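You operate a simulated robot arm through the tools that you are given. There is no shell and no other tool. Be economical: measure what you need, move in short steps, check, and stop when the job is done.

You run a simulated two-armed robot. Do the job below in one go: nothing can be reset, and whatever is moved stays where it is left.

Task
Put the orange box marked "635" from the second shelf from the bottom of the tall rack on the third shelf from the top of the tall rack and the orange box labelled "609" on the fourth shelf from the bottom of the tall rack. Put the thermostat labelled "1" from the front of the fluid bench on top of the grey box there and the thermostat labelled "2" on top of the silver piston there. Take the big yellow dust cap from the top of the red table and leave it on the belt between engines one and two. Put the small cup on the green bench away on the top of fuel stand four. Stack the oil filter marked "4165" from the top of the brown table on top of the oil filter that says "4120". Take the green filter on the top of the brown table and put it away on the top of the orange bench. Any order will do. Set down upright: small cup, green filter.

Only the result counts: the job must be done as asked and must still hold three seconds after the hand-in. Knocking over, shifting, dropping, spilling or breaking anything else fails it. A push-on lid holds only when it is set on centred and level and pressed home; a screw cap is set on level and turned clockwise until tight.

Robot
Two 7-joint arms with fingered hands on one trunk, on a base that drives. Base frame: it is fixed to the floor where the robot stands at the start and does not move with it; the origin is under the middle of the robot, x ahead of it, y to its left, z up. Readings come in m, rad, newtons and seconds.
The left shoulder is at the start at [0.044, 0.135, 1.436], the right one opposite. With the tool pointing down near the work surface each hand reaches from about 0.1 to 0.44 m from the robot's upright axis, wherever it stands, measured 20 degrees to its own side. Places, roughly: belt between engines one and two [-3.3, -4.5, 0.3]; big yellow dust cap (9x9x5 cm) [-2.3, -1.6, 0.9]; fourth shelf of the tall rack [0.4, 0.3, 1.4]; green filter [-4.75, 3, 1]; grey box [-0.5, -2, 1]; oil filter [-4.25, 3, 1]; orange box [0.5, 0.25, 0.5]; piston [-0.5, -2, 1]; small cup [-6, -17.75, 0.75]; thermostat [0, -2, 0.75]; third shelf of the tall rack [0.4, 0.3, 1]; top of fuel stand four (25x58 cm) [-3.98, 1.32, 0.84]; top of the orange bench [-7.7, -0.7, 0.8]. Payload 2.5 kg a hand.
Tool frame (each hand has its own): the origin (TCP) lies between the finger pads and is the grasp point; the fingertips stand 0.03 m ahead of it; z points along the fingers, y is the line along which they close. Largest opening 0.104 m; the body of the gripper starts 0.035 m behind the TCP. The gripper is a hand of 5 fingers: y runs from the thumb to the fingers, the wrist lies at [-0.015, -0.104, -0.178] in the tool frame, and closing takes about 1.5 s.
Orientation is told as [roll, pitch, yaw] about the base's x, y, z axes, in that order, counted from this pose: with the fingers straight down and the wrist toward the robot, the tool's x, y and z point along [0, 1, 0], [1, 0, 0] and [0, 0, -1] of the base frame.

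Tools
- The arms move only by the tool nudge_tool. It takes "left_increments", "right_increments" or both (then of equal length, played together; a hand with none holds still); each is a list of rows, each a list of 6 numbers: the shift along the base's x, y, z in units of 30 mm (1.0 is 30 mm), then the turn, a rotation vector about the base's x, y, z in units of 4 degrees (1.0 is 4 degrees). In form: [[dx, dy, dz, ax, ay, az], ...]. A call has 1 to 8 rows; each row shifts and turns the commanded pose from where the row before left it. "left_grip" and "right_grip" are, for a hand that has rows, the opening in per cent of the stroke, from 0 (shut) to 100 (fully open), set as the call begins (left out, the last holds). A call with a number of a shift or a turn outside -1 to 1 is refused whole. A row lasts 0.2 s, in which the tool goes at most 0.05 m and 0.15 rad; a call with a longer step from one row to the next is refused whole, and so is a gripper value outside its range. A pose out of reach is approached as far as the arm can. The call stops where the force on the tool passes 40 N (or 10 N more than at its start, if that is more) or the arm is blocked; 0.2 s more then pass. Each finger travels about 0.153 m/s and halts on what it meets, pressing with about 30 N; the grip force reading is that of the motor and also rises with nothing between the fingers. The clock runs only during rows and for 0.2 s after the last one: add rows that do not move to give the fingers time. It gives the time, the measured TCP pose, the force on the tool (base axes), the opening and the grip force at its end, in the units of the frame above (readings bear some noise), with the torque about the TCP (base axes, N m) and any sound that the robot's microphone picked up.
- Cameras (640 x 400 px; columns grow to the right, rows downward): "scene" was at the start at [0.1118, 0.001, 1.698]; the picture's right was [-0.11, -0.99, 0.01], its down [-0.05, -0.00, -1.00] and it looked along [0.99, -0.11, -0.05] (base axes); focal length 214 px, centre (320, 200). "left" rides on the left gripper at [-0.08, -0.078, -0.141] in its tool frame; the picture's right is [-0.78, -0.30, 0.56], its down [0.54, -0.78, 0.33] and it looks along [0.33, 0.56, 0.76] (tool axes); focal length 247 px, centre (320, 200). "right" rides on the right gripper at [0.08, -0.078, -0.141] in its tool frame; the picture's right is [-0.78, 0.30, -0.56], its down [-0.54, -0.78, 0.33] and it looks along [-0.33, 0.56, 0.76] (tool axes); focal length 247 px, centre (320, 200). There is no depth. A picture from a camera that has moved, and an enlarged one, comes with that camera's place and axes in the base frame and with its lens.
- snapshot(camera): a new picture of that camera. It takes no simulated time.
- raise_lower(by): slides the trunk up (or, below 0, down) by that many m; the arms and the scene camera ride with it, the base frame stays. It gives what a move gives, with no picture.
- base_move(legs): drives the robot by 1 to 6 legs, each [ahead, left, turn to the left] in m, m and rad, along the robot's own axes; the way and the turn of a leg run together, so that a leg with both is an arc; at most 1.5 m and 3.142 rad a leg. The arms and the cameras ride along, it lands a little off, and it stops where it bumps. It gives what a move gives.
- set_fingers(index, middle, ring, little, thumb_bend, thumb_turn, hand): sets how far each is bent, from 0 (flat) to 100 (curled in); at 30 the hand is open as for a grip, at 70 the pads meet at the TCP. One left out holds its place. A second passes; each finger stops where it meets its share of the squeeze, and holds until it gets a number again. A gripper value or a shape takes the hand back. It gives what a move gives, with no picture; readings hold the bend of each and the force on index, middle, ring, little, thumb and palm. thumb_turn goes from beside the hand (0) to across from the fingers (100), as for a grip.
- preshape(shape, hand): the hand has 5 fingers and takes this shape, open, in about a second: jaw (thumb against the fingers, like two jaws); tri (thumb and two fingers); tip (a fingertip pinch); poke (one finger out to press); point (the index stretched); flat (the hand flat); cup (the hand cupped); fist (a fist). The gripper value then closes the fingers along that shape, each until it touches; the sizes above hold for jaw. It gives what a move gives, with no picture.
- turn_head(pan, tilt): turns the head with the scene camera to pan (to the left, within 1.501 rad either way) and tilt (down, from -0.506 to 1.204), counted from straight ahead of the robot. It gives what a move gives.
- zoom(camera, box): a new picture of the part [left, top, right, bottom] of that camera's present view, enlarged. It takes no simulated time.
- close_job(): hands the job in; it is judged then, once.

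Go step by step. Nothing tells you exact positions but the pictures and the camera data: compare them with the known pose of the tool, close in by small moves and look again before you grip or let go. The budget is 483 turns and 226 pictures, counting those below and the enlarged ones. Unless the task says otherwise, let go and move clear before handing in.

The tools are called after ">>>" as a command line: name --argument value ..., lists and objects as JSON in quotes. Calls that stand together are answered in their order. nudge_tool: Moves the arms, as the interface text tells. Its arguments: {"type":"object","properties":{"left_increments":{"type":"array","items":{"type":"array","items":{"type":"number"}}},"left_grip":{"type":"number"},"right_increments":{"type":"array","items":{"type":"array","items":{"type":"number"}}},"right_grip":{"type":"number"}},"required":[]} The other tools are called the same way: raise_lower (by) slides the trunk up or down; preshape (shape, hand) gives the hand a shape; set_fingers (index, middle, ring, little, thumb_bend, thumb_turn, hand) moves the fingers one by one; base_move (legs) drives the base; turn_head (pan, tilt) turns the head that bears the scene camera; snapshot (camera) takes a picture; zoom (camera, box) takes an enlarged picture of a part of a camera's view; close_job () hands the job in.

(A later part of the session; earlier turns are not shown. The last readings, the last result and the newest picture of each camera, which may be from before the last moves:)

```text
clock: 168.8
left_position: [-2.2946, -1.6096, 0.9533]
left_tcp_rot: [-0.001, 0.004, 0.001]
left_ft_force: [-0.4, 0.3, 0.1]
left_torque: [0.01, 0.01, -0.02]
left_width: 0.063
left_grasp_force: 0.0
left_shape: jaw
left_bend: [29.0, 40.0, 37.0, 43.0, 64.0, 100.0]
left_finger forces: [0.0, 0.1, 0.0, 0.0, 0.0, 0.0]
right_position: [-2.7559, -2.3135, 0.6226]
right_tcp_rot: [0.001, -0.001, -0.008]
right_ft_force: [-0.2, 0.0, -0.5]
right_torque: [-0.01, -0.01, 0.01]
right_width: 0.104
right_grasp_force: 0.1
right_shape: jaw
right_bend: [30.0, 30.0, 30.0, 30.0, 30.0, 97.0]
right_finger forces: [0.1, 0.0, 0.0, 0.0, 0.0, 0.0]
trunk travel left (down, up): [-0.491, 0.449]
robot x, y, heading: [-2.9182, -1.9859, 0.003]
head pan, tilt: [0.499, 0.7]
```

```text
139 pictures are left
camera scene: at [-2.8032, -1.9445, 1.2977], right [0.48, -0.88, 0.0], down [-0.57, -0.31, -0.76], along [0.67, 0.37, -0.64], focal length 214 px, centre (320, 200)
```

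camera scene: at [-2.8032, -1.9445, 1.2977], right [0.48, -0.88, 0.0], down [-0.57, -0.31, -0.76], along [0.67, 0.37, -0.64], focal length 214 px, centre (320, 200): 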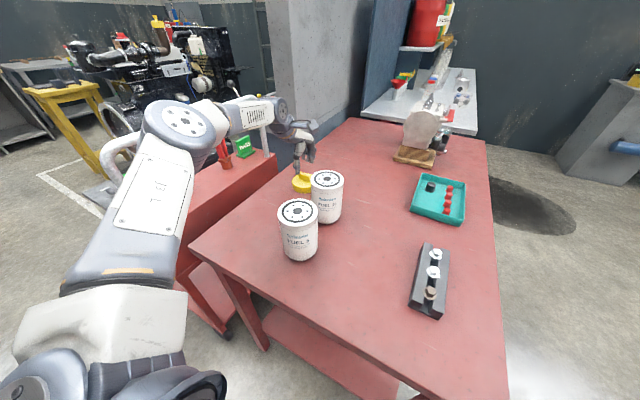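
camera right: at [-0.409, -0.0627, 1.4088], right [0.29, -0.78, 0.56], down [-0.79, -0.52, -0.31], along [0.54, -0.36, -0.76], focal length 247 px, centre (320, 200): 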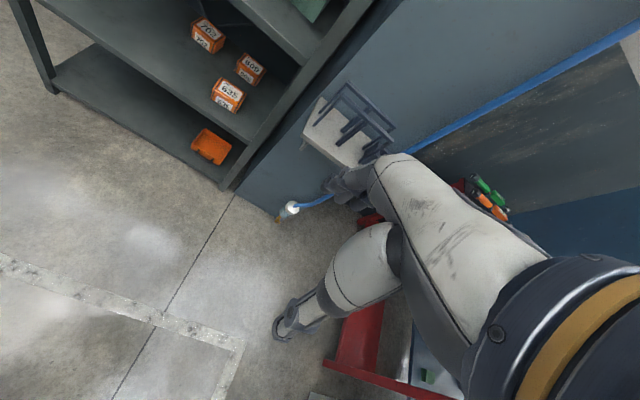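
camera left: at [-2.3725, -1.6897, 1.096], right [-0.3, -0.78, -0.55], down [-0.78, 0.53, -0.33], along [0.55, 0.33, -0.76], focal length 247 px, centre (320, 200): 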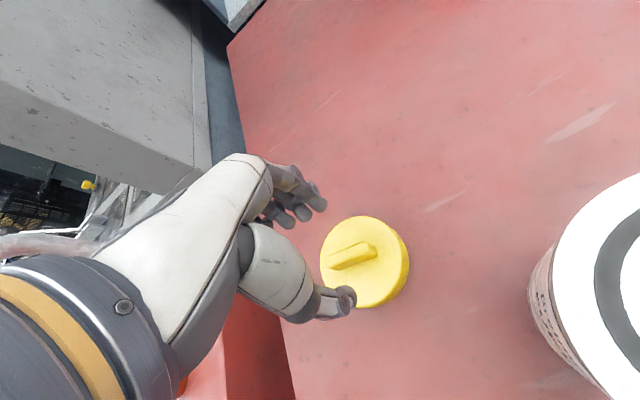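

The bar sits midway between thumb and fingertips. I lower to bar level and close.

>>> raise_lower --by -0.043

>>> nudge_tool --left_increments '[[0, 0, 0, 0, 0, 0], [0, 0, 0, 0, 0, 0], [0, 0, 0, 0, 0, 0], [0, 0, 0, 0, 0, 0], [0, 0, 0, 0, 0, 0], [0, 0, 0, 0, 0, 0], [0, 0, 0, 0, 0, 0]]' --left_grip 0

>>> snapshot --camera "left"

```text
clock: 169.7
left_position: [-2.295, -1.6099, 0.9095]
left_tcp_rot: [-0.003, 0.004, 0.002]
left_ft_force: [0.2, -0.4, 0.5]
left_torque: [0.01, 0.0, -0.02]
left_width: 0.063
left_grasp_force: 0.1
left_shape: jaw
left_bend: [29.0, 40.0, 37.0, 43.0, 64.0, 100.0]
left_finger forces: [0.0, 0.1, 0.0, 0.1, 0.0, 0.0]
right_position: [-2.7569, -2.3139, 0.5795]
right_tcp_rot: [0.001, 0.0, -0.007]
right_ft_force: [0.4, 0.5, 0.2]
right_torque: [0.04, -0.02, 0.0]
right_width: 0.1038
right_grasp_force: 0.0
right_shape: jaw
right_bend: [30.0, 30.0, 30.0, 30.0, 30.0, 97.0]
right_finger forces: [0.0, 0.0, 0.1, 0.0, 0.1, 0.0]
trunk travel left (down, up): [-0.448, 0.492]
robot x, y, heading: [-2.9171, -1.9877, -0.002]
head pan, tilt: [0.499, 0.7]
```

```text
clock: 171.3
left_position: [-2.2957, -1.6095, 0.9105]
left_tcp_rot: [-0.002, 0.004, 0.001]
left_ft_force: [-0.5, 0.2, -0.2]
left_torque: [-0.02, 0.0, 0.02]
left_width: 0.0053
left_grasp_force: 30.2
left_shape: jaw
left_bend: [67.0, 68.0, 70.0, 70.0, 73.0, 100.0]
left_finger forces: [17.8, 6.7, 3.1, 0.0, 27.7, 0.0]
right_position: [-2.7558, -2.3127, 0.5795]
right_tcp_rot: [0.002, 0.0, -0.009]
right_ft_force: [-0.5, -0.6, 0.0]
right_torque: [-0.03, -0.01, -0.01]
right_width: 0.1038
right_grasp_force: 0.1
right_shape: jaw
right_bend: [30.0, 30.0, 30.0, 30.0, 30.0, 97.0]
right_finger forces: [0.0, 0.0, 0.1, 0.0, 0.0, 0.0]
trunk travel left (down, up): [-0.448, 0.492]
robot x, y, heading: [-2.9164, -1.9831, 0.004]
head pan, tilt: [0.499, 0.7]
```

```text
138 pictures are left
camera left: at [-2.3725, -1.6898, 1.053], right [-0.3, -0.78, -0.55], down [-0.78, 0.53, -0.33], along [0.55, 0.33, -0.76], focal length 247 px, centre (320, 200)
```

left: 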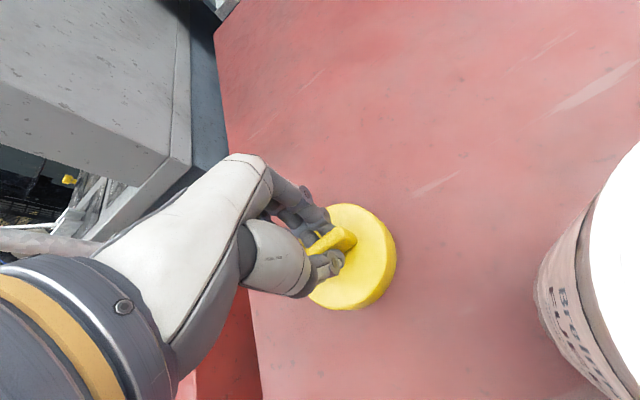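

>>> zoom --camera "left" --box '[260, 170, 420, 320]'

```text
2.67 times, centred on (340, 245) of left
camera zoom: at [-2.3725, -1.6898, 1.053], right [-0.3, -0.78, -0.55], down [-0.78, 0.53, -0.33], along [0.55, 0.33, -0.76], focal length 659 px, centre (267, 80)
```

zoom: 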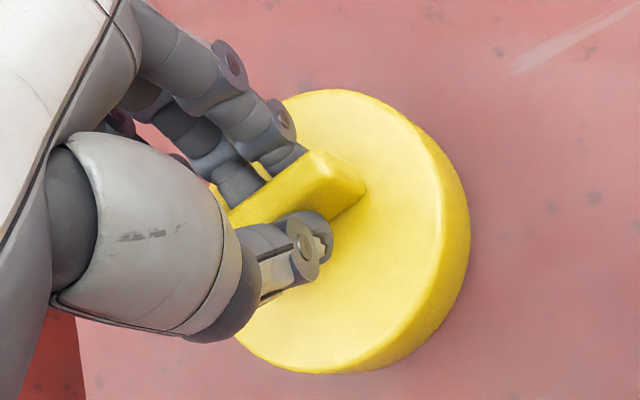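

The bar is pinched between thumb and fingers. I lift to test.

>>> raise_lower --by 0.06

>>> snapshot --camera "left"

```text
clock: 172.3
left_position: [-2.295, -1.608, 0.9707]
left_tcp_rot: [-0.002, 0.002, 0.0]
left_ft_force: [0.9, -0.4, -0.8]
left_torque: [-0.01, 0.02, 0.0]
left_width: 0.0052
left_grasp_force: 30.6
left_shape: jaw
left_bend: [67.0, 68.0, 70.0, 70.0, 73.0, 100.0]
left_finger forces: [18.4, 6.5, 3.0, 0.0, 27.7, 0.1]
right_position: [-2.7574, -2.3131, 0.6394]
right_tcp_rot: [0.003, -0.002, -0.007]
right_ft_force: [-0.3, -0.8, 0.2]
right_torque: [0.0, 0.01, -0.01]
right_width: 0.1038
right_grasp_force: 0.2
right_shape: jaw
right_bend: [30.0, 30.0, 30.0, 30.0, 30.0, 97.0]
right_finger forces: [0.0, 0.1, 0.0, 0.1, 0.1, 0.1]
trunk travel left (down, up): [-0.508, 0.432]
robot x, y, heading: [-2.9188, -1.986, 0.001]
head pan, tilt: [0.499, 0.7]
```

```text
136 pictures are left
camera left: at [-2.3724, -1.6897, 1.1128], right [-0.3, -0.78, -0.55], down [-0.78, 0.53, -0.33], along [0.55, 0.33, -0.76], focal length 247 px, centre (320, 200)
```

left: 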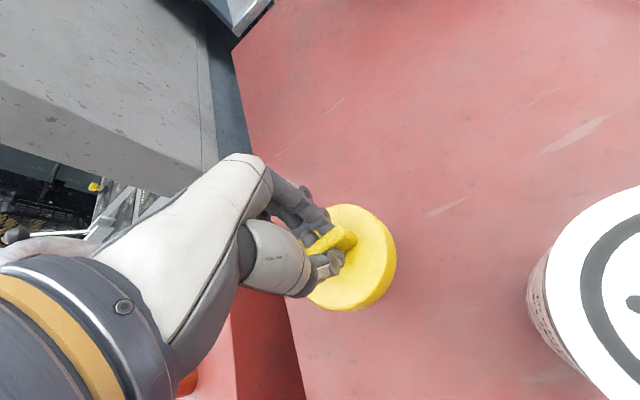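

Good hold. I raise, draw the arm in, and back away toward the engine belt.

>>> raise_lower --by 0.36

>>> nudge_tool --left_increments '[[-1, -0.6, 0, 0, 0, 0], [-1, -0.6, 0, 0, 0, 0], [-1, -0.6, 0, 0, 0, 0], [-1, -0.6, 0, 0, 0, 0], [-1, -0.6, 0, 0, 0, 0], [-1, -0.6, 0, 0, 0, 0], [-1, -0.6, 0, 0, 0, 0], [0, 0, 0, 0, 0, 0]]'

>>> base_move --legs '[[-0.1, 0, 0], [0, -0.4, 0], [0, 0, -1.57]]'

>>> turn_head --pan 0 --tilt 0.4

>>> snapshot --camera "scene"

```text
clock: 175.8
left_position: [-2.2946, -1.6098, 1.3304]
left_tcp_rot: [0.0, 0.003, 0.002]
left_ft_force: [-0.4, 0.3, 0.6]
left_torque: [0.01, -0.04, 0.02]
left_width: 0.0052
left_grasp_force: 30.3
left_shape: jaw
left_bend: [67.0, 68.0, 70.0, 70.0, 73.0, 100.0]
left_finger forces: [18.4, 6.4, 2.9, 0.0, 27.9, 0.1]
right_position: [-2.7571, -2.3139, 1.0004]
right_tcp_rot: [0.0, 0.001, -0.006]
right_ft_force: [0.4, -0.7, 0.5]
right_torque: [0.01, -0.02, 0.0]
right_width: 0.104
right_grasp_force: 0.1
right_shape: jaw
right_bend: [30.0, 30.0, 30.0, 30.0, 30.0, 97.0]
right_finger forces: [0.0, 0.0, 0.1, 0.1, 0.0, 0.0]
trunk travel left (down, up): [-0.868, 0.072]
robot x, y, heading: [-2.9197, -1.9859, -0.001]
head pan, tilt: [0.499, 0.7]
```

```text
clock: 177.6
left_position: [-2.5077, -1.737, 1.3288]
left_tcp_rot: [-0.002, 0.004, 0.002]
left_ft_force: [-0.1, 0.1, 0.4]
left_torque: [0.02, -0.01, 0.02]
left_width: 0.0048
left_grasp_force: 29.8
left_shape: jaw
left_bend: [67.0, 68.0, 70.0, 70.0, 73.0, 100.0]
left_finger forces: [18.5, 6.4, 2.9, 0.0, 27.8, 0.0]
right_position: [-2.7571, -2.3126, 0.999]
right_tcp_rot: [0.0, 0.002, -0.006]
right_ft_force: [0.8, 0.2, 0.5]
right_torque: [-0.02, 0.02, -0.03]
right_width: 0.104
right_grasp_force: 0.1
right_shape: jaw
right_bend: [30.0, 30.0, 30.0, 30.0, 30.0, 97.0]
right_finger forces: [0.0, 0.0, 0.0, 0.1, 0.0, 0.1]
trunk travel left (down, up): [-0.868, 0.072]
robot x, y, heading: [-2.9156, -1.9872, -0.001]
head pan, tilt: [0.499, 0.7]
```

```text
clock: 184.7
left_position: [-2.7716, -2.7989, 1.3277]
left_tcp_rot: [-0.003, 0.002, -1.584]
left_ft_force: [-0.3, 0.3, -0.4]
left_torque: [-0.01, -0.01, 0.0]
left_width: 0.0051
left_grasp_force: 30.4
left_shape: jaw
left_bend: [67.0, 68.0, 70.0, 70.0, 73.0, 100.0]
left_finger forces: [18.5, 6.3, 2.9, 0.0, 27.6, 0.1]
right_position: [-3.3449, -2.5425, 0.9997]
right_tcp_rot: [0.001, 0.0, -1.593]
right_ft_force: [0.3, 0.2, -0.5]
right_torque: [0.01, -0.01, 0.0]
right_width: 0.1039
right_grasp_force: 0.1
right_shape: jaw
right_bend: [30.0, 30.0, 30.0, 30.0, 30.0, 97.0]
right_finger forces: [0.0, 0.0, 0.0, 0.0, 0.1, 0.0]
trunk travel left (down, up): [-0.868, 0.072]
robot x, y, heading: [-3.0169, -2.384, -1.589]
head pan, tilt: [0.499, 0.7]
```

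```text
clock: 185.6
left_position: [-2.7718, -2.7991, 1.3265]
left_tcp_rot: [-0.001, 0.004, -1.582]
left_ft_force: [-0.4, 0.0, -0.2]
left_torque: [-0.01, -0.04, -0.02]
left_width: 0.0051
left_grasp_force: 29.8
left_shape: jaw
left_bend: [67.0, 68.0, 70.0, 70.0, 73.0, 100.0]
left_finger forces: [18.4, 6.2, 3.0, 0.1, 27.5, 0.0]
right_position: [-3.3455, -2.5412, 0.9993]
right_tcp_rot: [0.001, -0.001, -1.593]
right_ft_force: [0.6, -0.9, 0.9]
right_torque: [0.01, -0.01, 0.0]
right_width: 0.1039
right_grasp_force: 0.1
right_shape: jaw
right_bend: [30.0, 30.0, 30.0, 30.0, 30.0, 97.0]
right_finger forces: [0.0, 0.0, 0.0, 0.0, 0.1, 0.1]
trunk travel left (down, up): [-0.868, 0.072]
robot x, y, heading: [-3.0158, -2.3875, -1.585]
head pan, tilt: [0.0, 0.4]
```

```text
135 pictures are left
camera scene: at [-3.0163, -2.5172, 1.7015], right [-1.0, 0.01, 0.0], down [0.0, 0.39, -0.92], along [-0.01, -0.92, -0.39], focal length 214 px, centre (320, 200)
```

scene: 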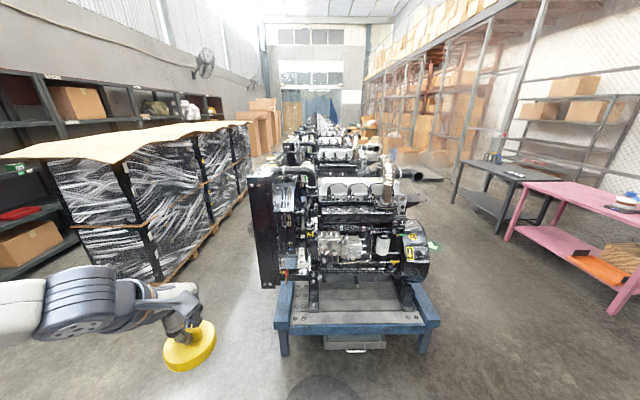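

Engine one stands at the head of the blue belt (x -2.95 to -3.7). I take the east aisle and stop beside the gap after engine one.

>>> base_move --legs '[[0, 0.75, 0], [1.4, 0, 0], [0.4, 0, 0]]'

>>> turn_head --pan -1.2 --tilt 0.6

>>> snapshot --camera "scene"

```text
clock: 194.5
left_position: [-2.03, -3.9214, 1.3275]
left_tcp_rot: [-0.002, 0.003, -1.587]
left_ft_force: [-0.2, 0.0, -0.2]
left_torque: [-0.02, 0.03, 0.02]
left_width: 0.005
left_grasp_force: 30.1
left_shape: jaw
left_bend: [67.0, 71.0, 70.0, 70.0, 73.0, 100.0]
left_finger forces: [18.6, 6.1, 2.9, 0.0, 27.7, 0.0]
right_position: [-2.5975, -3.6424, 0.9952]
right_tcp_rot: [0.009, 0.043, -1.594]
right_ft_force: [0.9, -0.1, -0.1]
right_torque: [-0.02, 0.07, 0.02]
right_width: 0.1041
right_grasp_force: 0.1
right_shape: jaw
right_bend: [30.0, 30.0, 30.0, 30.0, 30.0, 98.0]
right_finger forces: [0.0, 0.1, 0.0, 0.0, 0.0, 0.6]
trunk travel left (down, up): [-0.868, 0.072]
robot x, y, heading: [-2.2742, -3.5076, -1.592]
head pan, tilt: [0.0, 0.4]
stopped in leg 2: the robot was blocked; the commanded pose is now the measured one
```

```text
clock: 195.9
left_position: [-2.0294, -3.9199, 1.3286]
left_tcp_rot: [-0.002, 0.002, -1.586]
left_ft_force: [-1.3, 0.1, -0.8]
left_torque: [0.0, -0.01, 0.0]
left_width: 0.0049
left_grasp_force: 30.2
left_shape: jaw
left_bend: [67.0, 71.0, 70.0, 70.0, 73.0, 100.0]
left_finger forces: [18.5, 6.3, 2.9, 0.1, 27.7, 0.1]
right_position: [-2.5993, -3.6431, 0.9957]
right_tcp_rot: [0.006, 0.042, -1.596]
right_ft_force: [0.9, 1.0, -0.6]
right_torque: [-0.05, 0.08, 0.0]
right_width: 0.1039
right_grasp_force: 0.0
right_shape: jaw
right_bend: [30.0, 30.0, 30.0, 30.0, 30.0, 98.0]
right_finger forces: [0.0, 0.0, 0.1, 0.0, 0.0, 1.4]
trunk travel left (down, up): [-0.868, 0.072]
robot x, y, heading: [-2.2759, -3.5116, -1.589]
head pan, tilt: [-1.201, 0.6]
```

```text
134 pictures are left
camera scene: at [-2.3542, -3.5759, 1.6835], right [-0.35, 0.94, 0.0], down [0.53, 0.19, -0.83], along [-0.77, -0.29, -0.56], focal length 214 px, centre (320, 200)
```

scene: 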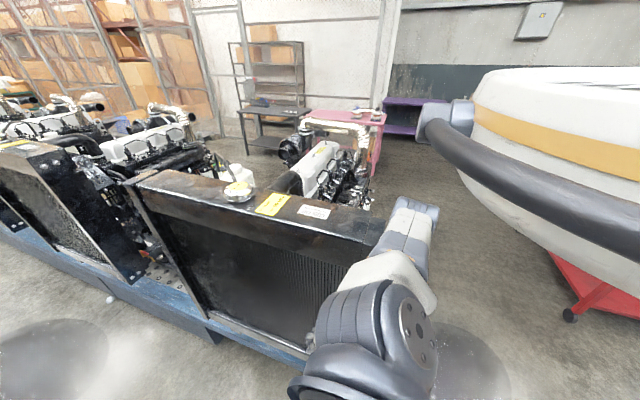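

The right arm touched engine one's radiator. I back off, move it away to the left and look on that side.

>>> base_move --legs '[[-0.15, 0, 0]]'

>>> turn_head --pan 0.9 --tilt 0.6

>>> snapshot --camera "scene"

```text
clock: 197.3
left_position: [-2.0271, -3.7752, 1.3264]
left_tcp_rot: [-0.002, 0.005, -1.584]
left_ft_force: [0.7, -0.1, 0.0]
left_torque: [-0.01, 0.01, -0.03]
left_width: 0.0049
left_grasp_force: 30.0
left_shape: jaw
left_bend: [67.0, 71.0, 70.0, 70.0, 73.0, 100.0]
left_finger forces: [18.6, 6.2, 2.8, 0.0, 27.7, 0.0]
right_position: [-2.5974, -3.498, 0.9948]
right_tcp_rot: [0.008, 0.041, -1.593]
right_ft_force: [-0.1, 0.7, -0.2]
right_torque: [0.0, 0.0, 0.01]
right_width: 0.1039
right_grasp_force: 0.1
right_shape: jaw
right_bend: [30.0, 30.0, 30.0, 30.0, 30.0, 98.0]
right_finger forces: [0.1, 0.1, 0.0, 0.0, 0.0, 0.0]
trunk travel left (down, up): [-0.868, 0.072]
robot x, y, heading: [-2.2732, -3.3606, -1.584]
head pan, tilt: [-1.201, 0.6]
```

```text
clock: 199.3
left_position: [-2.029, -3.7761, 1.3274]
left_tcp_rot: [-0.001, 0.004, -1.585]
left_ft_force: [0.1, -0.2, -0.1]
left_torque: [0.02, -0.04, -0.03]
left_width: 0.0052
left_grasp_force: 30.1
left_shape: jaw
left_bend: [67.0, 71.0, 70.0, 70.0, 73.0, 100.0]
left_finger forces: [18.6, 6.2, 2.9, 0.0, 27.7, 0.1]
right_position: [-2.5975, -3.4973, 0.9949]
right_tcp_rot: [0.007, 0.04, -1.593]
right_ft_force: [-0.2, -0.4, 0.0]
right_torque: [0.03, 0.01, -0.05]
right_width: 0.1041
right_grasp_force: 0.0
right_shape: jaw
right_bend: [30.0, 30.0, 30.0, 30.0, 30.0, 98.0]
right_finger forces: [0.0, 0.0, 0.1, 0.0, 0.0, 0.1]
trunk travel left (down, up): [-0.868, 0.072]
robot x, y, heading: [-2.2699, -3.3598, -1.589]
head pan, tilt: [0.901, 0.6]
```

```text
133 pictures are left
camera scene: at [-2.2021, -3.4569, 1.6833], right [-0.63, -0.77, 0.0], down [-0.44, 0.36, -0.83], along [0.64, -0.52, -0.56], focal length 214 px, centre (320, 200)
```

scene: 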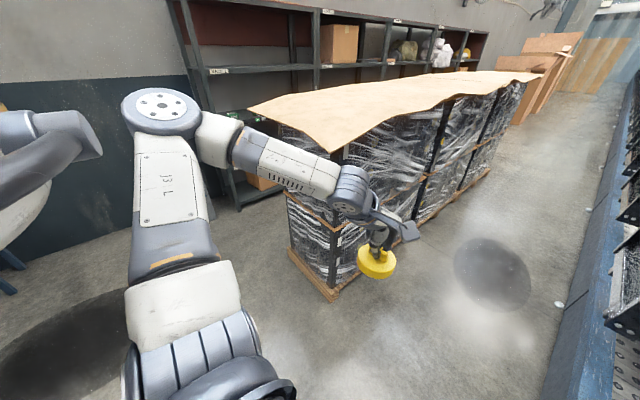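

The aisle is clear between x -2.75 and -1.5. I face west and strafe south along the belt, which keeps me narrow.

>>> base_move --legs '[[0, 0.2, 0], [0, 0, -1.55]]'

>>> base_move --legs '[[0, 0.9, 0]]'

>>> turn_head --pan 0.1 --tilt 0.6

>>> snapshot --camera "scene"

```text
clock: 204.6
left_position: [-2.4759, -3.6205, 1.327]
left_tcp_rot: [-0.001, 0.006, -3.123]
left_ft_force: [0.0, 0.7, -0.7]
left_torque: [0.03, 0.02, 0.01]
left_width: 0.0049
left_grasp_force: 30.5
left_shape: jaw
left_bend: [67.0, 71.0, 70.0, 70.0, 73.0, 100.0]
left_finger forces: [18.6, 6.1, 2.8, 0.1, 27.4, 0.1]
right_position: [-2.217, -3.0433, 0.9942]
right_tcp_rot: [0.006, 0.039, -3.132]
right_ft_force: [-0.2, 0.2, 0.0]
right_torque: [0.0, 0.0, 0.0]
right_width: 0.1038
right_grasp_force: 0.1
right_shape: jaw
right_bend: [30.0, 30.0, 30.0, 30.0, 30.0, 98.0]
right_finger forces: [0.0, 0.0, 0.0, 0.1, 0.1, 0.0]
trunk travel left (down, up): [-0.868, 0.072]
robot x, y, heading: [-2.0645, -3.3648, -3.124]
head pan, tilt: [0.901, 0.6]
```

```text
clock: 209.4
left_position: [-2.4606, -4.5336, 1.327]
left_tcp_rot: [0.0, 0.006, -3.125]
left_ft_force: [-0.2, -0.6, 0.4]
left_torque: [0.02, -0.01, -0.01]
left_width: 0.0052
left_grasp_force: 29.7
left_shape: jaw
left_bend: [67.0, 71.0, 70.0, 70.0, 73.0, 100.0]
left_finger forces: [18.6, 6.0, 2.9, 0.1, 27.4, 0.0]
right_position: [-2.2011, -3.9555, 0.9953]
right_tcp_rot: [0.01, 0.042, -3.132]
right_ft_force: [0.1, -1.0, -0.1]
right_torque: [0.0, 0.0, -0.01]
right_width: 0.1036
right_grasp_force: 0.2
right_shape: jaw
right_bend: [30.0, 30.0, 30.0, 30.0, 30.0, 98.0]
right_finger forces: [0.0, 0.0, 0.0, 0.1, 0.0, 0.1]
trunk travel left (down, up): [-0.868, 0.072]
robot x, y, heading: [-2.0576, -4.2734, -3.122]
head pan, tilt: [0.901, 0.6]
```

```text
clock: 210.5
left_position: [-2.462, -4.5329, 1.3277]
left_tcp_rot: [0.001, 0.006, -3.125]
left_ft_force: [-0.4, 0.0, -0.6]
left_torque: [0.02, 0.0, 0.01]
left_width: 0.0052
left_grasp_force: 29.9
left_shape: jaw
left_bend: [67.0, 71.0, 70.0, 70.0, 73.0, 100.0]
left_finger forces: [18.6, 6.0, 2.8, 0.0, 27.4, 0.0]
right_position: [-2.2017, -3.9554, 0.9953]
right_tcp_rot: [0.01, 0.038, -3.133]
right_ft_force: [0.4, -1.0, -0.1]
right_torque: [0.01, 0.0, -0.04]
right_width: 0.104
right_grasp_force: 0.0
right_shape: jaw
right_bend: [30.0, 30.0, 30.0, 30.0, 30.0, 98.0]
right_finger forces: [0.1, 0.0, 0.0, 0.0, 0.0, 0.0]
trunk travel left (down, up): [-0.868, 0.072]
robot x, y, heading: [-2.0575, -4.2788, -3.121]
head pan, tilt: [0.099, 0.6]
```

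```text
132 pictures are left
camera scene: at [-2.1818, -4.2879, 1.6833], right [-0.12, 0.99, 0.0], down [0.56, 0.07, -0.83], along [-0.82, -0.1, -0.56], focal length 214 px, centre (320, 200)
```

scene: 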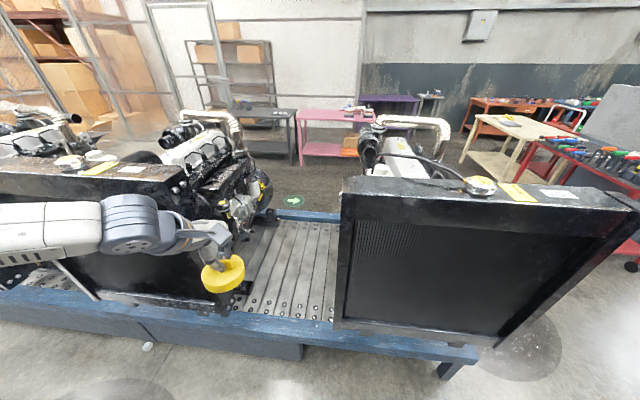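

The bare belt shows between engines one and two, roughly y -4.28 to -4.86, near edge x -2.78. I raise the idle right hand relative to the trunk, then lower the trunk here before moving in.

>>> nudge_tool --right_increments '[[0, 0, 1, 0, 0, 0], [0, 0, 1, 0, 0, 0], [0, 0, 1, 0, 0, 0], [0, 0, 1, 0, 0, 0], [0, 0, 1, 0, 0, 0], [0, 0, 1, 0, 0, 0], [0, 0, 1, 0, 0, 0]]'

>>> raise_lower --by -0.4

>>> raise_lower --by -0.35

>>> base_move --legs '[[0.25, -0.05, 0]]'

>>> snapshot --camera "scene"

>>> snapshot --camera "left"

```text
clock: 212.1
left_position: [-2.4604, -4.5334, 1.3266]
left_tcp_rot: [-0.001, 0.006, -3.124]
left_ft_force: [-0.1, -0.8, -0.4]
left_torque: [0.0, -0.02, -0.01]
left_width: 0.0051
left_grasp_force: 29.7
left_shape: jaw
left_bend: [67.0, 71.0, 70.0, 70.0, 73.0, 100.0]
left_finger forces: [18.6, 6.0, 2.7, 0.0, 27.4, 0.0]
right_position: [-2.2013, -3.9337, 1.1929]
right_tcp_rot: [0.011, 0.038, -3.133]
right_ft_force: [-0.1, 0.4, -1.0]
right_torque: [0.02, 0.0, -0.03]
right_width: 0.1041
right_grasp_force: 0.0
right_shape: jaw
right_bend: [30.0, 30.0, 30.0, 30.0, 30.0, 98.0]
right_finger forces: [0.0, 0.0, 0.1, 0.0, 0.0, 0.0]
right hand out of reach, approached as far as the arm can: row 6, 7
trunk travel left (down, up): [-0.868, 0.072]
robot x, y, heading: [-2.0555, -4.2785, -3.125]
head pan, tilt: [0.099, 0.6]
```

```text
clock: 216.0
left_position: [-2.4612, -4.5333, 0.9283]
left_tcp_rot: [0.0, 0.007, -3.124]
left_ft_force: [0.1, -0.1, -1.5]
left_torque: [0.03, -0.02, -0.02]
left_width: 0.0051
left_grasp_force: 29.9
left_shape: jaw
left_bend: [67.0, 71.0, 70.0, 70.0, 73.0, 100.0]
left_finger forces: [18.5, 5.9, 2.8, 0.0, 27.6, 0.0]
right_position: [-2.2013, -3.9338, 0.793]
right_tcp_rot: [0.011, 0.039, -3.133]
right_ft_force: [0.4, -0.6, -0.7]
right_torque: [-0.02, 0.0, -0.02]
right_width: 0.1038
right_grasp_force: 0.1
right_shape: jaw
right_bend: [30.0, 30.0, 30.0, 30.0, 30.0, 98.0]
right_finger forces: [0.1, 0.0, 0.0, 0.1, 0.0, 0.2]
trunk travel left (down, up): [-0.468, 0.472]
robot x, y, heading: [-2.0502, -4.2745, -3.126]
head pan, tilt: [0.099, 0.6]
```

```text
clock: 219.4
left_position: [-2.4606, -4.5329, 0.5772]
left_tcp_rot: [0.0, 0.005, -3.124]
left_ft_force: [0.2, -0.5, -0.2]
left_torque: [0.0, -0.01, -0.01]
left_width: 0.0053
left_grasp_force: 30.0
left_shape: jaw
left_bend: [67.0, 71.0, 70.0, 70.0, 73.0, 100.0]
left_finger forces: [18.6, 6.0, 2.8, 0.0, 27.4, 0.0]
right_position: [-2.2002, -3.9337, 0.4421]
right_tcp_rot: [0.01, 0.041, -3.132]
right_ft_force: [1.0, 0.1, -0.7]
right_torque: [-0.01, 0.02, 0.03]
right_width: 0.1041
right_grasp_force: 0.1
right_shape: jaw
right_bend: [30.0, 30.0, 30.0, 30.0, 30.0, 98.0]
right_finger forces: [0.1, 0.0, 0.1, 0.0, 0.0, 0.0]
trunk travel left (down, up): [-0.118, 0.822]
robot x, y, heading: [-2.0558, -4.275, -3.128]
head pan, tilt: [0.099, 0.6]
```

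```text
clock: 221.2
left_position: [-2.7101, -4.4886, 0.5784]
left_tcp_rot: [0.001, 0.004, -3.122]
left_ft_force: [-0.7, -0.3, -0.4]
left_torque: [-0.05, 0.02, 0.03]
left_width: 0.005
left_grasp_force: 29.8
left_shape: jaw
left_bend: [67.0, 71.0, 70.0, 70.0, 73.0, 100.0]
left_finger forces: [18.7, 6.1, 2.8, 0.1, 27.5, 0.0]
right_position: [-2.4527, -3.8899, 0.4418]
right_tcp_rot: [0.012, 0.041, -3.129]
right_ft_force: [-0.2, -0.2, -0.1]
right_torque: [0.0, 0.01, -0.02]
right_width: 0.1038
right_grasp_force: 0.2
right_shape: jaw
right_bend: [30.0, 30.0, 30.0, 30.0, 30.0, 98.0]
right_finger forces: [0.0, 0.0, 0.1, 0.1, 0.0, 0.0]
trunk travel left (down, up): [-0.118, 0.822]
robot x, y, heading: [-2.3016, -4.2301, -3.128]
head pan, tilt: [0.099, 0.6]
```

```text
131 pictures are left
camera scene: at [-2.4317, -4.2428, 0.9333], right [-0.12, 0.99, 0.0], down [0.56, 0.07, -0.83], along [-0.82, -0.1, -0.56], focal length 214 px, centre (320, 200)
```

scene: 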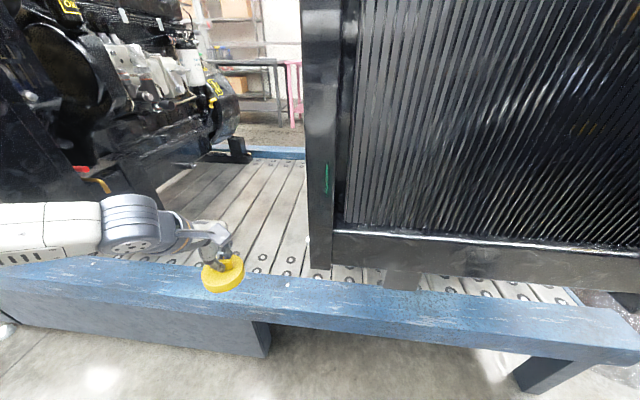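

```text
130 pictures are left
camera left: at [-2.6349, -4.4074, 0.7204], right [0.28, 0.78, -0.55], down [0.79, -0.52, -0.33], along [-0.55, -0.34, -0.76], focal length 247 px, centre (320, 200)
```

left: 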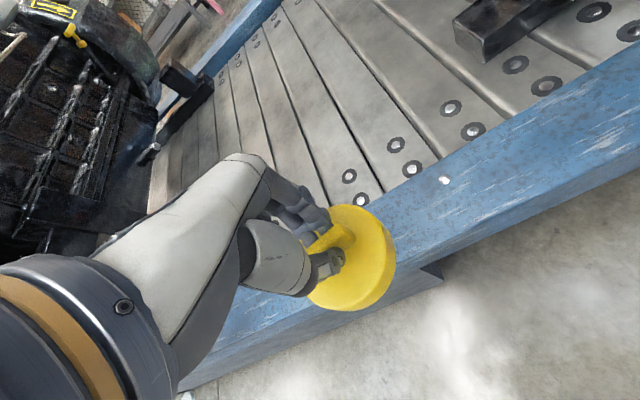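

The slats are clearly visible ahead of the cap. I drive in further over the belt, then lower.

>>> base_move --legs '[[0.17, 0, 0]]'

>>> nudge_tool --left_increments '[[-0.9, -0.2, 0, 0, 0, 0], [-0.9, -0.2, 0, 0, 0, 0], [-0.9, -0.1, 0, 0, 0, 0], [0, 0, 0, 0, 0, 0]]'

>>> raise_lower --by -0.07

>>> snapshot --camera "scene"

>>> snapshot --camera "left"

```text
clock: 222.7
left_position: [-2.8765, -4.4918, 0.5789]
left_tcp_rot: [0.002, 0.002, -3.122]
left_ft_force: [0.5, -1.1, 0.4]
left_torque: [-0.01, 0.02, -0.02]
left_width: 0.0052
left_grasp_force: 30.1
left_shape: jaw
left_bend: [67.0, 71.0, 70.0, 70.0, 73.0, 100.0]
left_finger forces: [18.7, 6.0, 2.9, 0.1, 27.6, 0.0]
right_position: [-2.619, -3.8925, 0.4428]
right_tcp_rot: [0.009, 0.037, -3.127]
right_ft_force: [0.1, -0.4, 0.0]
right_torque: [0.03, -0.01, -0.01]
right_width: 0.1038
right_grasp_force: 0.1
right_shape: jaw
right_bend: [30.0, 30.0, 30.0, 30.0, 30.0, 98.0]
right_finger forces: [0.0, 0.0, 0.0, 0.1, 0.1, 0.0]
trunk travel left (down, up): [-0.118, 0.822]
robot x, y, heading: [-2.4699, -4.2352, -3.128]
head pan, tilt: [0.099, 0.6]
```

```text
clock: 223.7
left_position: [-2.9576, -4.507, 0.5785]
left_tcp_rot: [-0.001, 0.004, -3.124]
left_ft_force: [-0.1, 0.0, -0.5]
left_torque: [0.02, 0.0, -0.01]
left_width: 0.0049
left_grasp_force: 30.5
left_shape: jaw
left_bend: [67.0, 71.0, 70.0, 70.0, 73.0, 100.0]
left_finger forces: [18.7, 6.0, 2.8, 0.1, 27.5, 0.0]
right_position: [-2.6192, -3.8922, 0.4418]
right_tcp_rot: [0.01, 0.038, -3.13]
right_ft_force: [0.2, -1.0, 0.1]
right_torque: [0.01, -0.03, -0.01]
right_width: 0.1042
right_grasp_force: 0.1
right_shape: jaw
right_bend: [30.0, 30.0, 30.0, 30.0, 30.0, 98.0]
right_finger forces: [0.0, 0.0, 0.0, 0.0, 0.1, 0.0]
trunk travel left (down, up): [-0.118, 0.822]
robot x, y, heading: [-2.4717, -4.238, -3.118]
head pan, tilt: [0.099, 0.6]
```

```text
clock: 224.8
left_position: [-2.9577, -4.5076, 0.509]
left_tcp_rot: [-0.001, 0.003, -3.123]
left_ft_force: [-0.3, -0.7, -0.5]
left_torque: [0.01, 0.0, -0.02]
left_width: 0.0053
left_grasp_force: 30.2
left_shape: jaw
left_bend: [67.0, 71.0, 70.0, 70.0, 73.0, 100.0]
left_finger forces: [18.7, 6.0, 2.8, 0.1, 27.5, 0.0]
right_position: [-2.6183, -3.893, 0.3723]
right_tcp_rot: [0.011, 0.039, -3.133]
right_ft_force: [-0.5, -0.3, 0.2]
right_torque: [-0.03, 0.0, -0.03]
right_width: 0.1037
right_grasp_force: 0.0
right_shape: jaw
right_bend: [30.0, 30.0, 30.0, 30.0, 30.0, 98.0]
right_finger forces: [0.0, 0.0, 0.0, 0.1, 0.0, 0.0]
trunk travel left (down, up): [-0.048, 0.892]
robot x, y, heading: [-2.4703, -4.2353, -3.125]
head pan, tilt: [0.099, 0.6]
```

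```text
129 pictures are left
camera scene: at [-2.5977, -4.246, 0.863], right [-0.12, 0.99, 0.0], down [0.56, 0.07, -0.83], along [-0.82, -0.1, -0.56], focal length 214 px, centre (320, 200)
```

scene: 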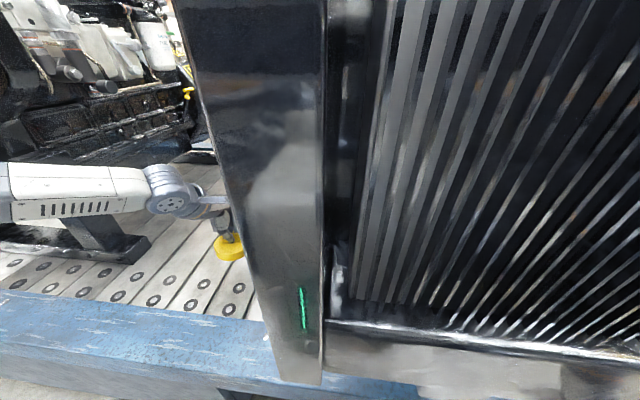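

```text
128 pictures are left
camera left: at [-2.8818, -4.426, 0.6515], right [0.28, 0.78, -0.56], down [0.79, -0.52, -0.33], along [-0.55, -0.34, -0.76], focal length 247 px, centre (320, 200)
```

left: 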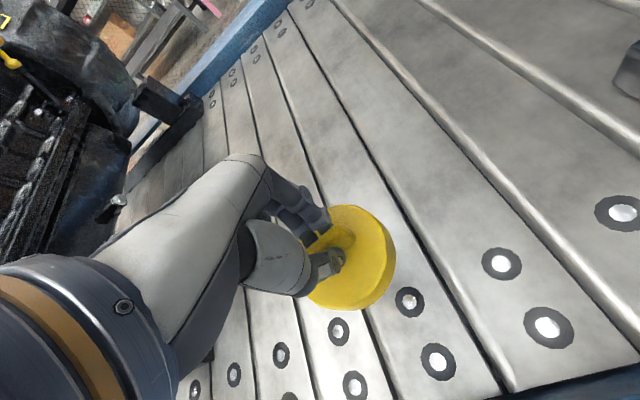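

The cap hovers over the slats. I lower with the arm in small steps until it touches.

>>> nudge_tool --left_increments '[[0, 0, -0.3, 0, 0, 0], [0, 0, -0.3, 0, 0, 0], [0, 0, -0.3, 0, 0, 0], [0, 0, -0.3, 0, 0, 0], [0, 0, -0.3, 0, 0, 0], [0, 0, 0, 0, 0, 0]]'

>>> snapshot --camera "scene"

```text
clock: 226.2
left_position: [-2.9566, -4.5079, 0.4639]
left_tcp_rot: [0.0, 0.005, -3.123]
left_ft_force: [-0.4, 0.3, 1.0]
left_torque: [-0.01, -0.01, 0.02]
left_width: 0.0052
left_grasp_force: 30.6
left_shape: jaw
left_bend: [67.0, 71.0, 70.0, 70.0, 73.0, 100.0]
left_finger forces: [18.7, 6.0, 2.7, 0.0, 27.5, 0.0]
right_position: [-2.6179, -3.8922, 0.3722]
right_tcp_rot: [0.009, 0.039, -3.129]
right_ft_force: [0.1, 0.2, 0.0]
right_torque: [-0.01, -0.01, 0.0]
right_width: 0.1042
right_grasp_force: 0.0
right_shape: jaw
right_bend: [30.0, 30.0, 30.0, 30.0, 30.0, 98.0]
right_finger forces: [0.0, 0.0, 0.0, 0.0, 0.0, 0.1]
trunk travel left (down, up): [-0.048, 0.892]
robot x, y, heading: [-2.4717, -4.2356, -3.124]
head pan, tilt: [0.099, 0.6]
```

```text
127 pictures are left
camera scene: at [-2.5977, -4.2455, 0.8635], right [-0.12, 0.99, 0.0], down [0.56, 0.07, -0.83], along [-0.82, -0.1, -0.56], focal length 214 px, centre (320, 200)
```

scene: 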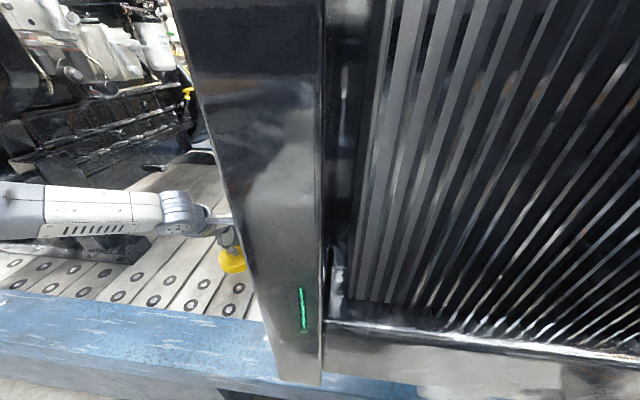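

>>> nudge_tool --left_increments '[[0, 0, -0.2, 0, 0, 0], [0, 0, -0.2, 0, 0, 0], [0, 0, -0.2, 0, 0, 0], [0, 0, -0.2, 0, 0, 0], [0, 0, -0.2, 0, 0, 0], [0, 0, 0, 0, 0, 0]]'

>>> snapshot --camera "left"

>>> zoom --camera "scene" --box '[0, 140, 260, 320]'

```text
clock: 227.6
left_position: [-2.9577, -4.5077, 0.4346]
left_tcp_rot: [0.001, 0.002, -3.122]
left_ft_force: [-0.2, 0.8, -0.3]
left_torque: [0.01, -0.01, 0.0]
left_width: 0.0054
left_grasp_force: 29.7
left_shape: jaw
left_bend: [67.0, 71.0, 70.0, 70.0, 73.0, 100.0]
left_finger forces: [18.8, 6.1, 2.7, 0.0, 27.5, 0.1]
right_position: [-2.6185, -3.8926, 0.3715]
right_tcp_rot: [0.009, 0.039, -3.129]
right_ft_force: [-0.2, 0.1, 0.0]
right_torque: [-0.02, 0.01, -0.04]
right_width: 0.1037
right_grasp_force: 0.1
right_shape: jaw
right_bend: [30.0, 30.0, 30.0, 30.0, 30.0, 98.0]
right_finger forces: [0.0, 0.0, 0.0, 0.1, 0.0, 0.0]
trunk travel left (down, up): [-0.048, 0.892]
robot x, y, heading: [-2.4736, -4.2331, -3.122]
head pan, tilt: [0.099, 0.6]
```

```text
126 pictures are left
camera left: at [-2.882, -4.426, 0.5773], right [0.28, 0.78, -0.56], down [0.79, -0.52, -0.33], along [-0.55, -0.34, -0.76], focal length 247 px, centre (320, 200)
```

left: 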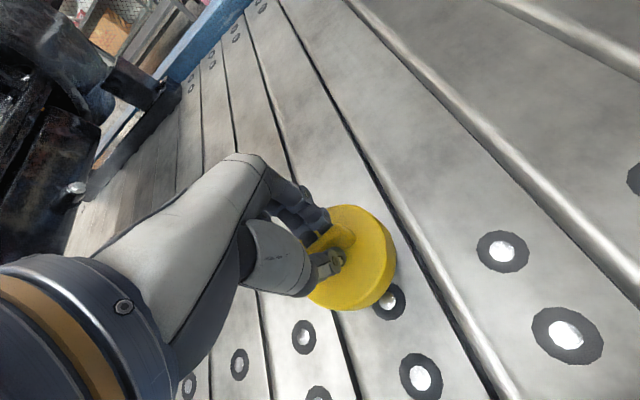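

```text
2.22 times, centred on (130, 230) of scene
camera zoom: at [-2.5977, -4.2454, 0.8635], right [-0.12, 0.99, 0.0], down [0.56, 0.07, -0.83], along [-0.82, -0.1, -0.56], focal length 477 px, centre (742, 133)
```

zoom: 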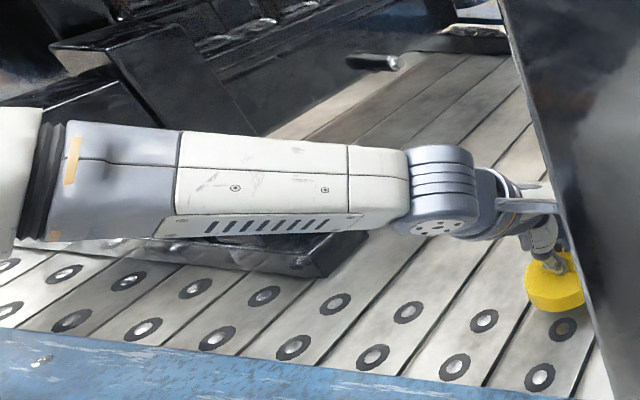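

>>> nudge_tool --left_increments '[[0, 0, -0.25, 0, 0, 0], [0, 0, -0.25, 0, 0, 0], [0, 0, -0.25, 0, 0, 0], [0, 0, -0.25, 0, 0, 0], [0, 0, -0.25, 0, 0, 0], [0, 0, -0.25, 0, 0, 0], [0, 0, 0, 0, 0, 0]]'

>>> snapshot --camera "left"

```text
clock: 229.1
left_position: [-2.9623, -4.5071, 0.3982]
left_tcp_rot: [-0.005, -0.02, -3.123]
left_ft_force: [4.5, -0.9, 17.6]
left_torque: [0.01, -0.13, -0.01]
left_width: 0.0065
left_grasp_force: 30.1
left_shape: jaw
left_bend: [67.0, 71.0, 70.0, 70.0, 73.0, 100.0]
left_finger forces: [18.8, 6.5, 3.0, 0.0, 32.3, 0.0]
right_position: [-2.618, -3.8924, 0.3741]
right_tcp_rot: [0.01, 0.038, -3.127]
right_ft_force: [-0.4, -0.3, 0.3]
right_torque: [0.01, 0.01, 0.03]
right_width: 0.1038
right_grasp_force: 0.1
right_shape: jaw
right_bend: [30.0, 30.0, 30.0, 30.0, 30.0, 98.0]
right_finger forces: [0.0, 0.1, 0.0, 0.0, 0.0, 0.0]
trunk travel left (down, up): [-0.048, 0.892]
robot x, y, heading: [-2.4694, -4.2369, -3.119]
head pan, tilt: [0.099, 0.6]
stopped in row 7 (left hand): the force on the tool passed its limit at 41 N (the readings are from after the stop); the commanded pose is now the measured one
```

```text
124 pictures are left
camera left: at [-2.8839, -4.4255, 0.5396], right [0.27, 0.78, -0.56], down [0.78, -0.52, -0.35], along [-0.56, -0.34, -0.75], focal length 247 px, centre (320, 200)
```

left: 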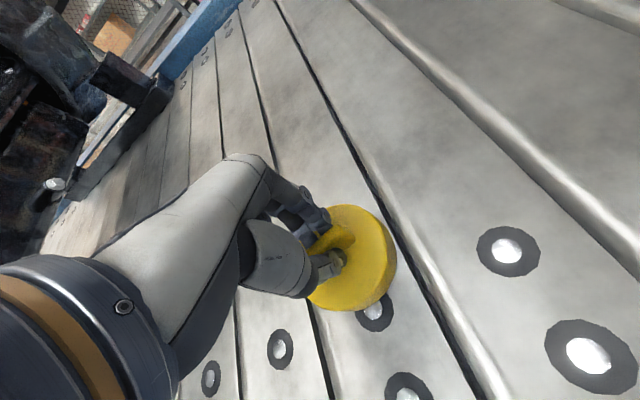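

The cap is pressed on the belt. I release it and rise.

>>> nudge_tool --left_increments '[[0, 0, 0.1, 0, 0, 0], [0, 0, 0, 0, 0, 0], [0, 0, 0, 0, 0, 0], [0, 0, 0, 0, 0, 0], [0, 0, 0, 0, 0, 0]]' --left_grip 80

>>> nudge_tool --left_increments '[[0, 0, 0.6, 0, 0, 0], [0, 0, 0.9, 0, 0, 0], [0, 0, 1, 0, 0, 0], [0, 0, 1, 0, 0, 0], [0, 0, 1, 0, 0, 0]]'

>>> snapshot --camera "left"

```text
clock: 230.2
left_position: [-2.9611, -4.5056, 0.3984]
left_tcp_rot: [-0.004, -0.012, -3.122]
left_ft_force: [0.0, -0.3, -0.4]
left_torque: [0.04, 0.0, 0.02]
left_width: 0.0828
left_grasp_force: 0.1
left_shape: jaw
left_bend: [27.0, 34.0, 32.0, 33.0, 50.0, 99.0]
left_finger forces: [0.0, 0.0, 0.0, 0.1, 0.0, 0.1]
right_position: [-2.6186, -3.8921, 0.3722]
right_tcp_rot: [0.01, 0.039, -3.131]
right_ft_force: [0.3, -0.2, 0.2]
right_torque: [0.01, 0.02, 0.02]
right_width: 0.1041
right_grasp_force: 0.1
right_shape: jaw
right_bend: [30.0, 30.0, 30.0, 30.0, 30.0, 98.0]
right_finger forces: [0.0, 0.0, 0.0, 0.0, 0.1, 0.0]
trunk travel left (down, up): [-0.048, 0.892]
robot x, y, heading: [-2.4729, -4.2341, -3.128]
head pan, tilt: [0.099, 0.6]
```

```text
clock: 231.4
left_position: [-2.9599, -4.5059, 0.5326]
left_tcp_rot: [-0.005, -0.012, -3.125]
left_ft_force: [-0.5, -0.5, -0.5]
left_torque: [-0.01, 0.0, 0.01]
left_width: 0.083
left_grasp_force: 0.1
left_shape: jaw
left_bend: [27.0, 34.0, 32.0, 33.0, 50.0, 99.0]
left_finger forces: [0.0, 0.0, 0.0, 0.0, 0.0, 0.0]
right_position: [-2.6186, -3.8915, 0.3727]
right_tcp_rot: [0.01, 0.038, -3.128]
right_ft_force: [0.3, 0.2, 0.5]
right_torque: [-0.01, -0.03, 0.01]
right_width: 0.1036
right_grasp_force: 0.0
right_shape: jaw
right_bend: [30.0, 30.0, 30.0, 30.0, 30.0, 98.0]
right_finger forces: [0.0, 0.0, 0.1, 0.0, 0.1, 0.0]
trunk travel left (down, up): [-0.048, 0.892]
robot x, y, heading: [-2.4705, -4.2376, -3.122]
head pan, tilt: [0.099, 0.6]
```

```text
123 pictures are left
camera left: at [-2.882, -4.4264, 0.675], right [0.28, 0.78, -0.56], down [0.78, -0.52, -0.34], along [-0.56, -0.34, -0.76], focal length 247 px, centre (320, 200)
```

left: 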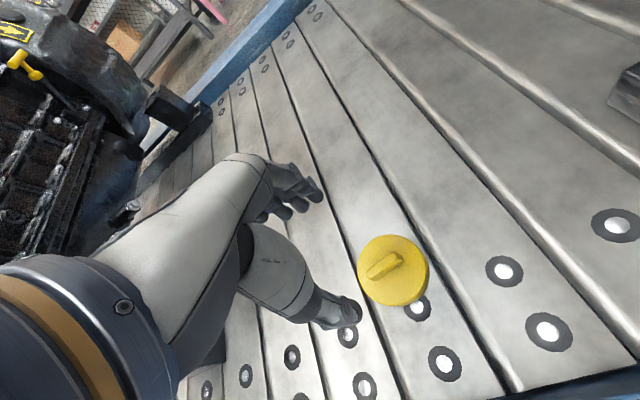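

The cap lies flat on the belt. I back out, raise the trunk, and go to the south side of the fluid bench for the thermostats.

>>> base_move --legs '[[-0.45, 0, 0]]'

>>> raise_lower --by 0.4

>>> raise_lower --by 0.35

>>> base_move --legs '[[0, -1.4, 0], [0, 0, -1.57], [0.2, 0, 0]]'

>>> turn_head --pan -0.7 --tilt 0.45

>>> snapshot --camera "scene"

```text
clock: 234.2
left_position: [-2.5125, -4.4991, 0.5318]
left_tcp_rot: [-0.003, -0.01, -3.123]
left_ft_force: [0.2, -0.5, -0.4]
left_torque: [-0.04, 0.01, 0.0]
left_width: 0.0831
left_grasp_force: 0.1
left_shape: jaw
left_bend: [27.0, 34.0, 32.0, 33.0, 50.0, 99.0]
left_finger forces: [0.0, 0.0, 0.0, 0.1, 0.0, 0.0]
right_position: [-2.1717, -3.8839, 0.3731]
right_tcp_rot: [0.009, 0.041, -3.128]
right_ft_force: [-1.4, -0.3, -0.5]
right_torque: [0.02, 0.0, -0.01]
right_width: 0.1038
right_grasp_force: 0.0
right_shape: jaw
right_bend: [30.0, 30.0, 30.0, 30.0, 30.0, 98.0]
right_finger forces: [0.0, 0.0, 0.1, 0.0, 0.0, 0.0]
trunk travel left (down, up): [-0.048, 0.892]
robot x, y, heading: [-2.0228, -4.2268, -3.119]
head pan, tilt: [0.099, 0.6]
```

```text
clock: 238.0
left_position: [-2.5129, -4.4988, 0.9306]
left_tcp_rot: [-0.004, -0.009, -3.121]
left_ft_force: [0.7, -0.2, 0.9]
left_torque: [-0.01, -0.01, 0.0]
left_width: 0.083
left_grasp_force: 0.1
left_shape: jaw
left_bend: [27.0, 34.0, 32.0, 33.0, 50.0, 99.0]
left_finger forces: [0.1, 0.1, 0.0, 0.0, 0.0, 0.1]
right_position: [-2.172, -3.8826, 0.7721]
right_tcp_rot: [0.01, 0.042, -3.129]
right_ft_force: [0.0, 0.0, 0.3]
right_torque: [0.03, -0.01, -0.02]
right_width: 0.1042
right_grasp_force: 0.1
right_shape: jaw
right_bend: [30.0, 30.0, 30.0, 30.0, 30.0, 98.0]
right_finger forces: [0.0, 0.0, 0.0, 0.0, 0.1, 0.0]
trunk travel left (down, up): [-0.448, 0.492]
robot x, y, heading: [-2.0236, -4.2251, -3.118]
head pan, tilt: [0.099, 0.6]
```

```text
clock: 241.4
left_position: [-2.5126, -4.4993, 1.2807]
left_tcp_rot: [-0.003, -0.008, -3.123]
left_ft_force: [-0.4, 0.5, 0.1]
left_torque: [0.0, -0.01, 0.02]
left_width: 0.0832
left_grasp_force: 0.0
left_shape: jaw
left_bend: [27.0, 34.0, 32.0, 33.0, 50.0, 99.0]
left_finger forces: [0.0, 0.0, 0.0, 0.0, 0.0, 0.1]
right_position: [-2.1706, -3.8825, 1.1228]
right_tcp_rot: [0.009, 0.043, -3.129]
right_ft_force: [0.1, -0.4, -0.7]
right_torque: [0.01, 0.0, 0.03]
right_width: 0.104
right_grasp_force: 0.1
right_shape: jaw
right_bend: [30.0, 30.0, 30.0, 30.0, 30.0, 98.0]
right_finger forces: [0.0, 0.1, 0.0, 0.1, 0.0, 0.0]
trunk travel left (down, up): [-0.798, 0.142]
robot x, y, heading: [-2.0242, -4.2214, -3.123]
head pan, tilt: [0.099, 0.6]
```

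```text
clock: 253.5
left_position: [-2.258, -2.1063, 1.2818]
left_tcp_rot: [-0.004, -0.008, 1.526]
left_ft_force: [0.8, -0.4, -0.7]
left_torque: [-0.02, 0.0, 0.05]
left_width: 0.0832
left_grasp_force: 0.0
left_shape: jaw
left_bend: [27.0, 34.0, 32.0, 33.0, 50.0, 99.0]
left_finger forces: [0.1, 0.0, 0.0, 0.0, 0.0, 0.0]
right_position: [-1.6662, -2.4885, 1.1211]
right_tcp_rot: [0.009, 0.042, 1.519]
right_ft_force: [-0.7, 0.0, 0.2]
right_torque: [-0.02, 0.0, 0.0]
right_width: 0.1035
right_grasp_force: 0.0
right_shape: jaw
right_bend: [30.0, 30.0, 30.0, 30.0, 30.0, 98.0]
right_finger forces: [0.0, 0.1, 0.0, 0.1, 0.1, 0.1]
trunk travel left (down, up): [-0.798, 0.142]
robot x, y, heading: [-2.0182, -2.6147, 1.525]
head pan, tilt: [0.099, 0.6]
```

```text
clock: 254.7
left_position: [-2.2589, -2.1073, 1.2816]
left_tcp_rot: [-0.003, -0.01, 1.527]
left_ft_force: [0.1, 0.7, 0.4]
left_torque: [-0.01, -0.01, -0.04]
left_width: 0.0831
left_grasp_force: 0.0
left_shape: jaw
left_bend: [27.0, 34.0, 32.0, 33.0, 50.0, 99.0]
left_finger forces: [0.0, 0.0, 0.1, 0.0, 0.1, 0.0]
right_position: [-1.6662, -2.488, 1.1223]
right_tcp_rot: [0.009, 0.041, 1.52]
right_ft_force: [-0.5, -0.4, 0.7]
right_torque: [0.01, -0.02, -0.02]
right_width: 0.1036
right_grasp_force: 0.1
right_shape: jaw
right_bend: [30.0, 30.0, 30.0, 30.0, 30.0, 98.0]
right_finger forces: [0.1, 0.0, 0.0, 0.0, 0.1, 0.0]
trunk travel left (down, up): [-0.798, 0.142]
robot x, y, heading: [-2.0185, -2.6134, 1.527]
head pan, tilt: [-0.7, 0.45]
```

```text
122 pictures are left
camera scene: at [-1.9534, -2.5051, 1.6268], right [0.74, -0.68, 0.0], down [-0.29, -0.32, -0.9], along [0.61, 0.66, -0.44], focal length 214 px, centre (320, 200)
```

scene: 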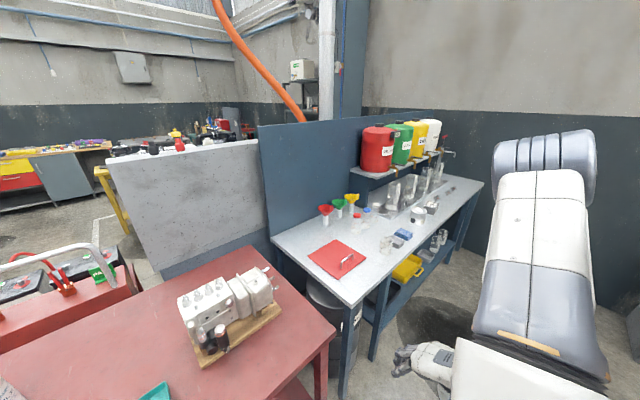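

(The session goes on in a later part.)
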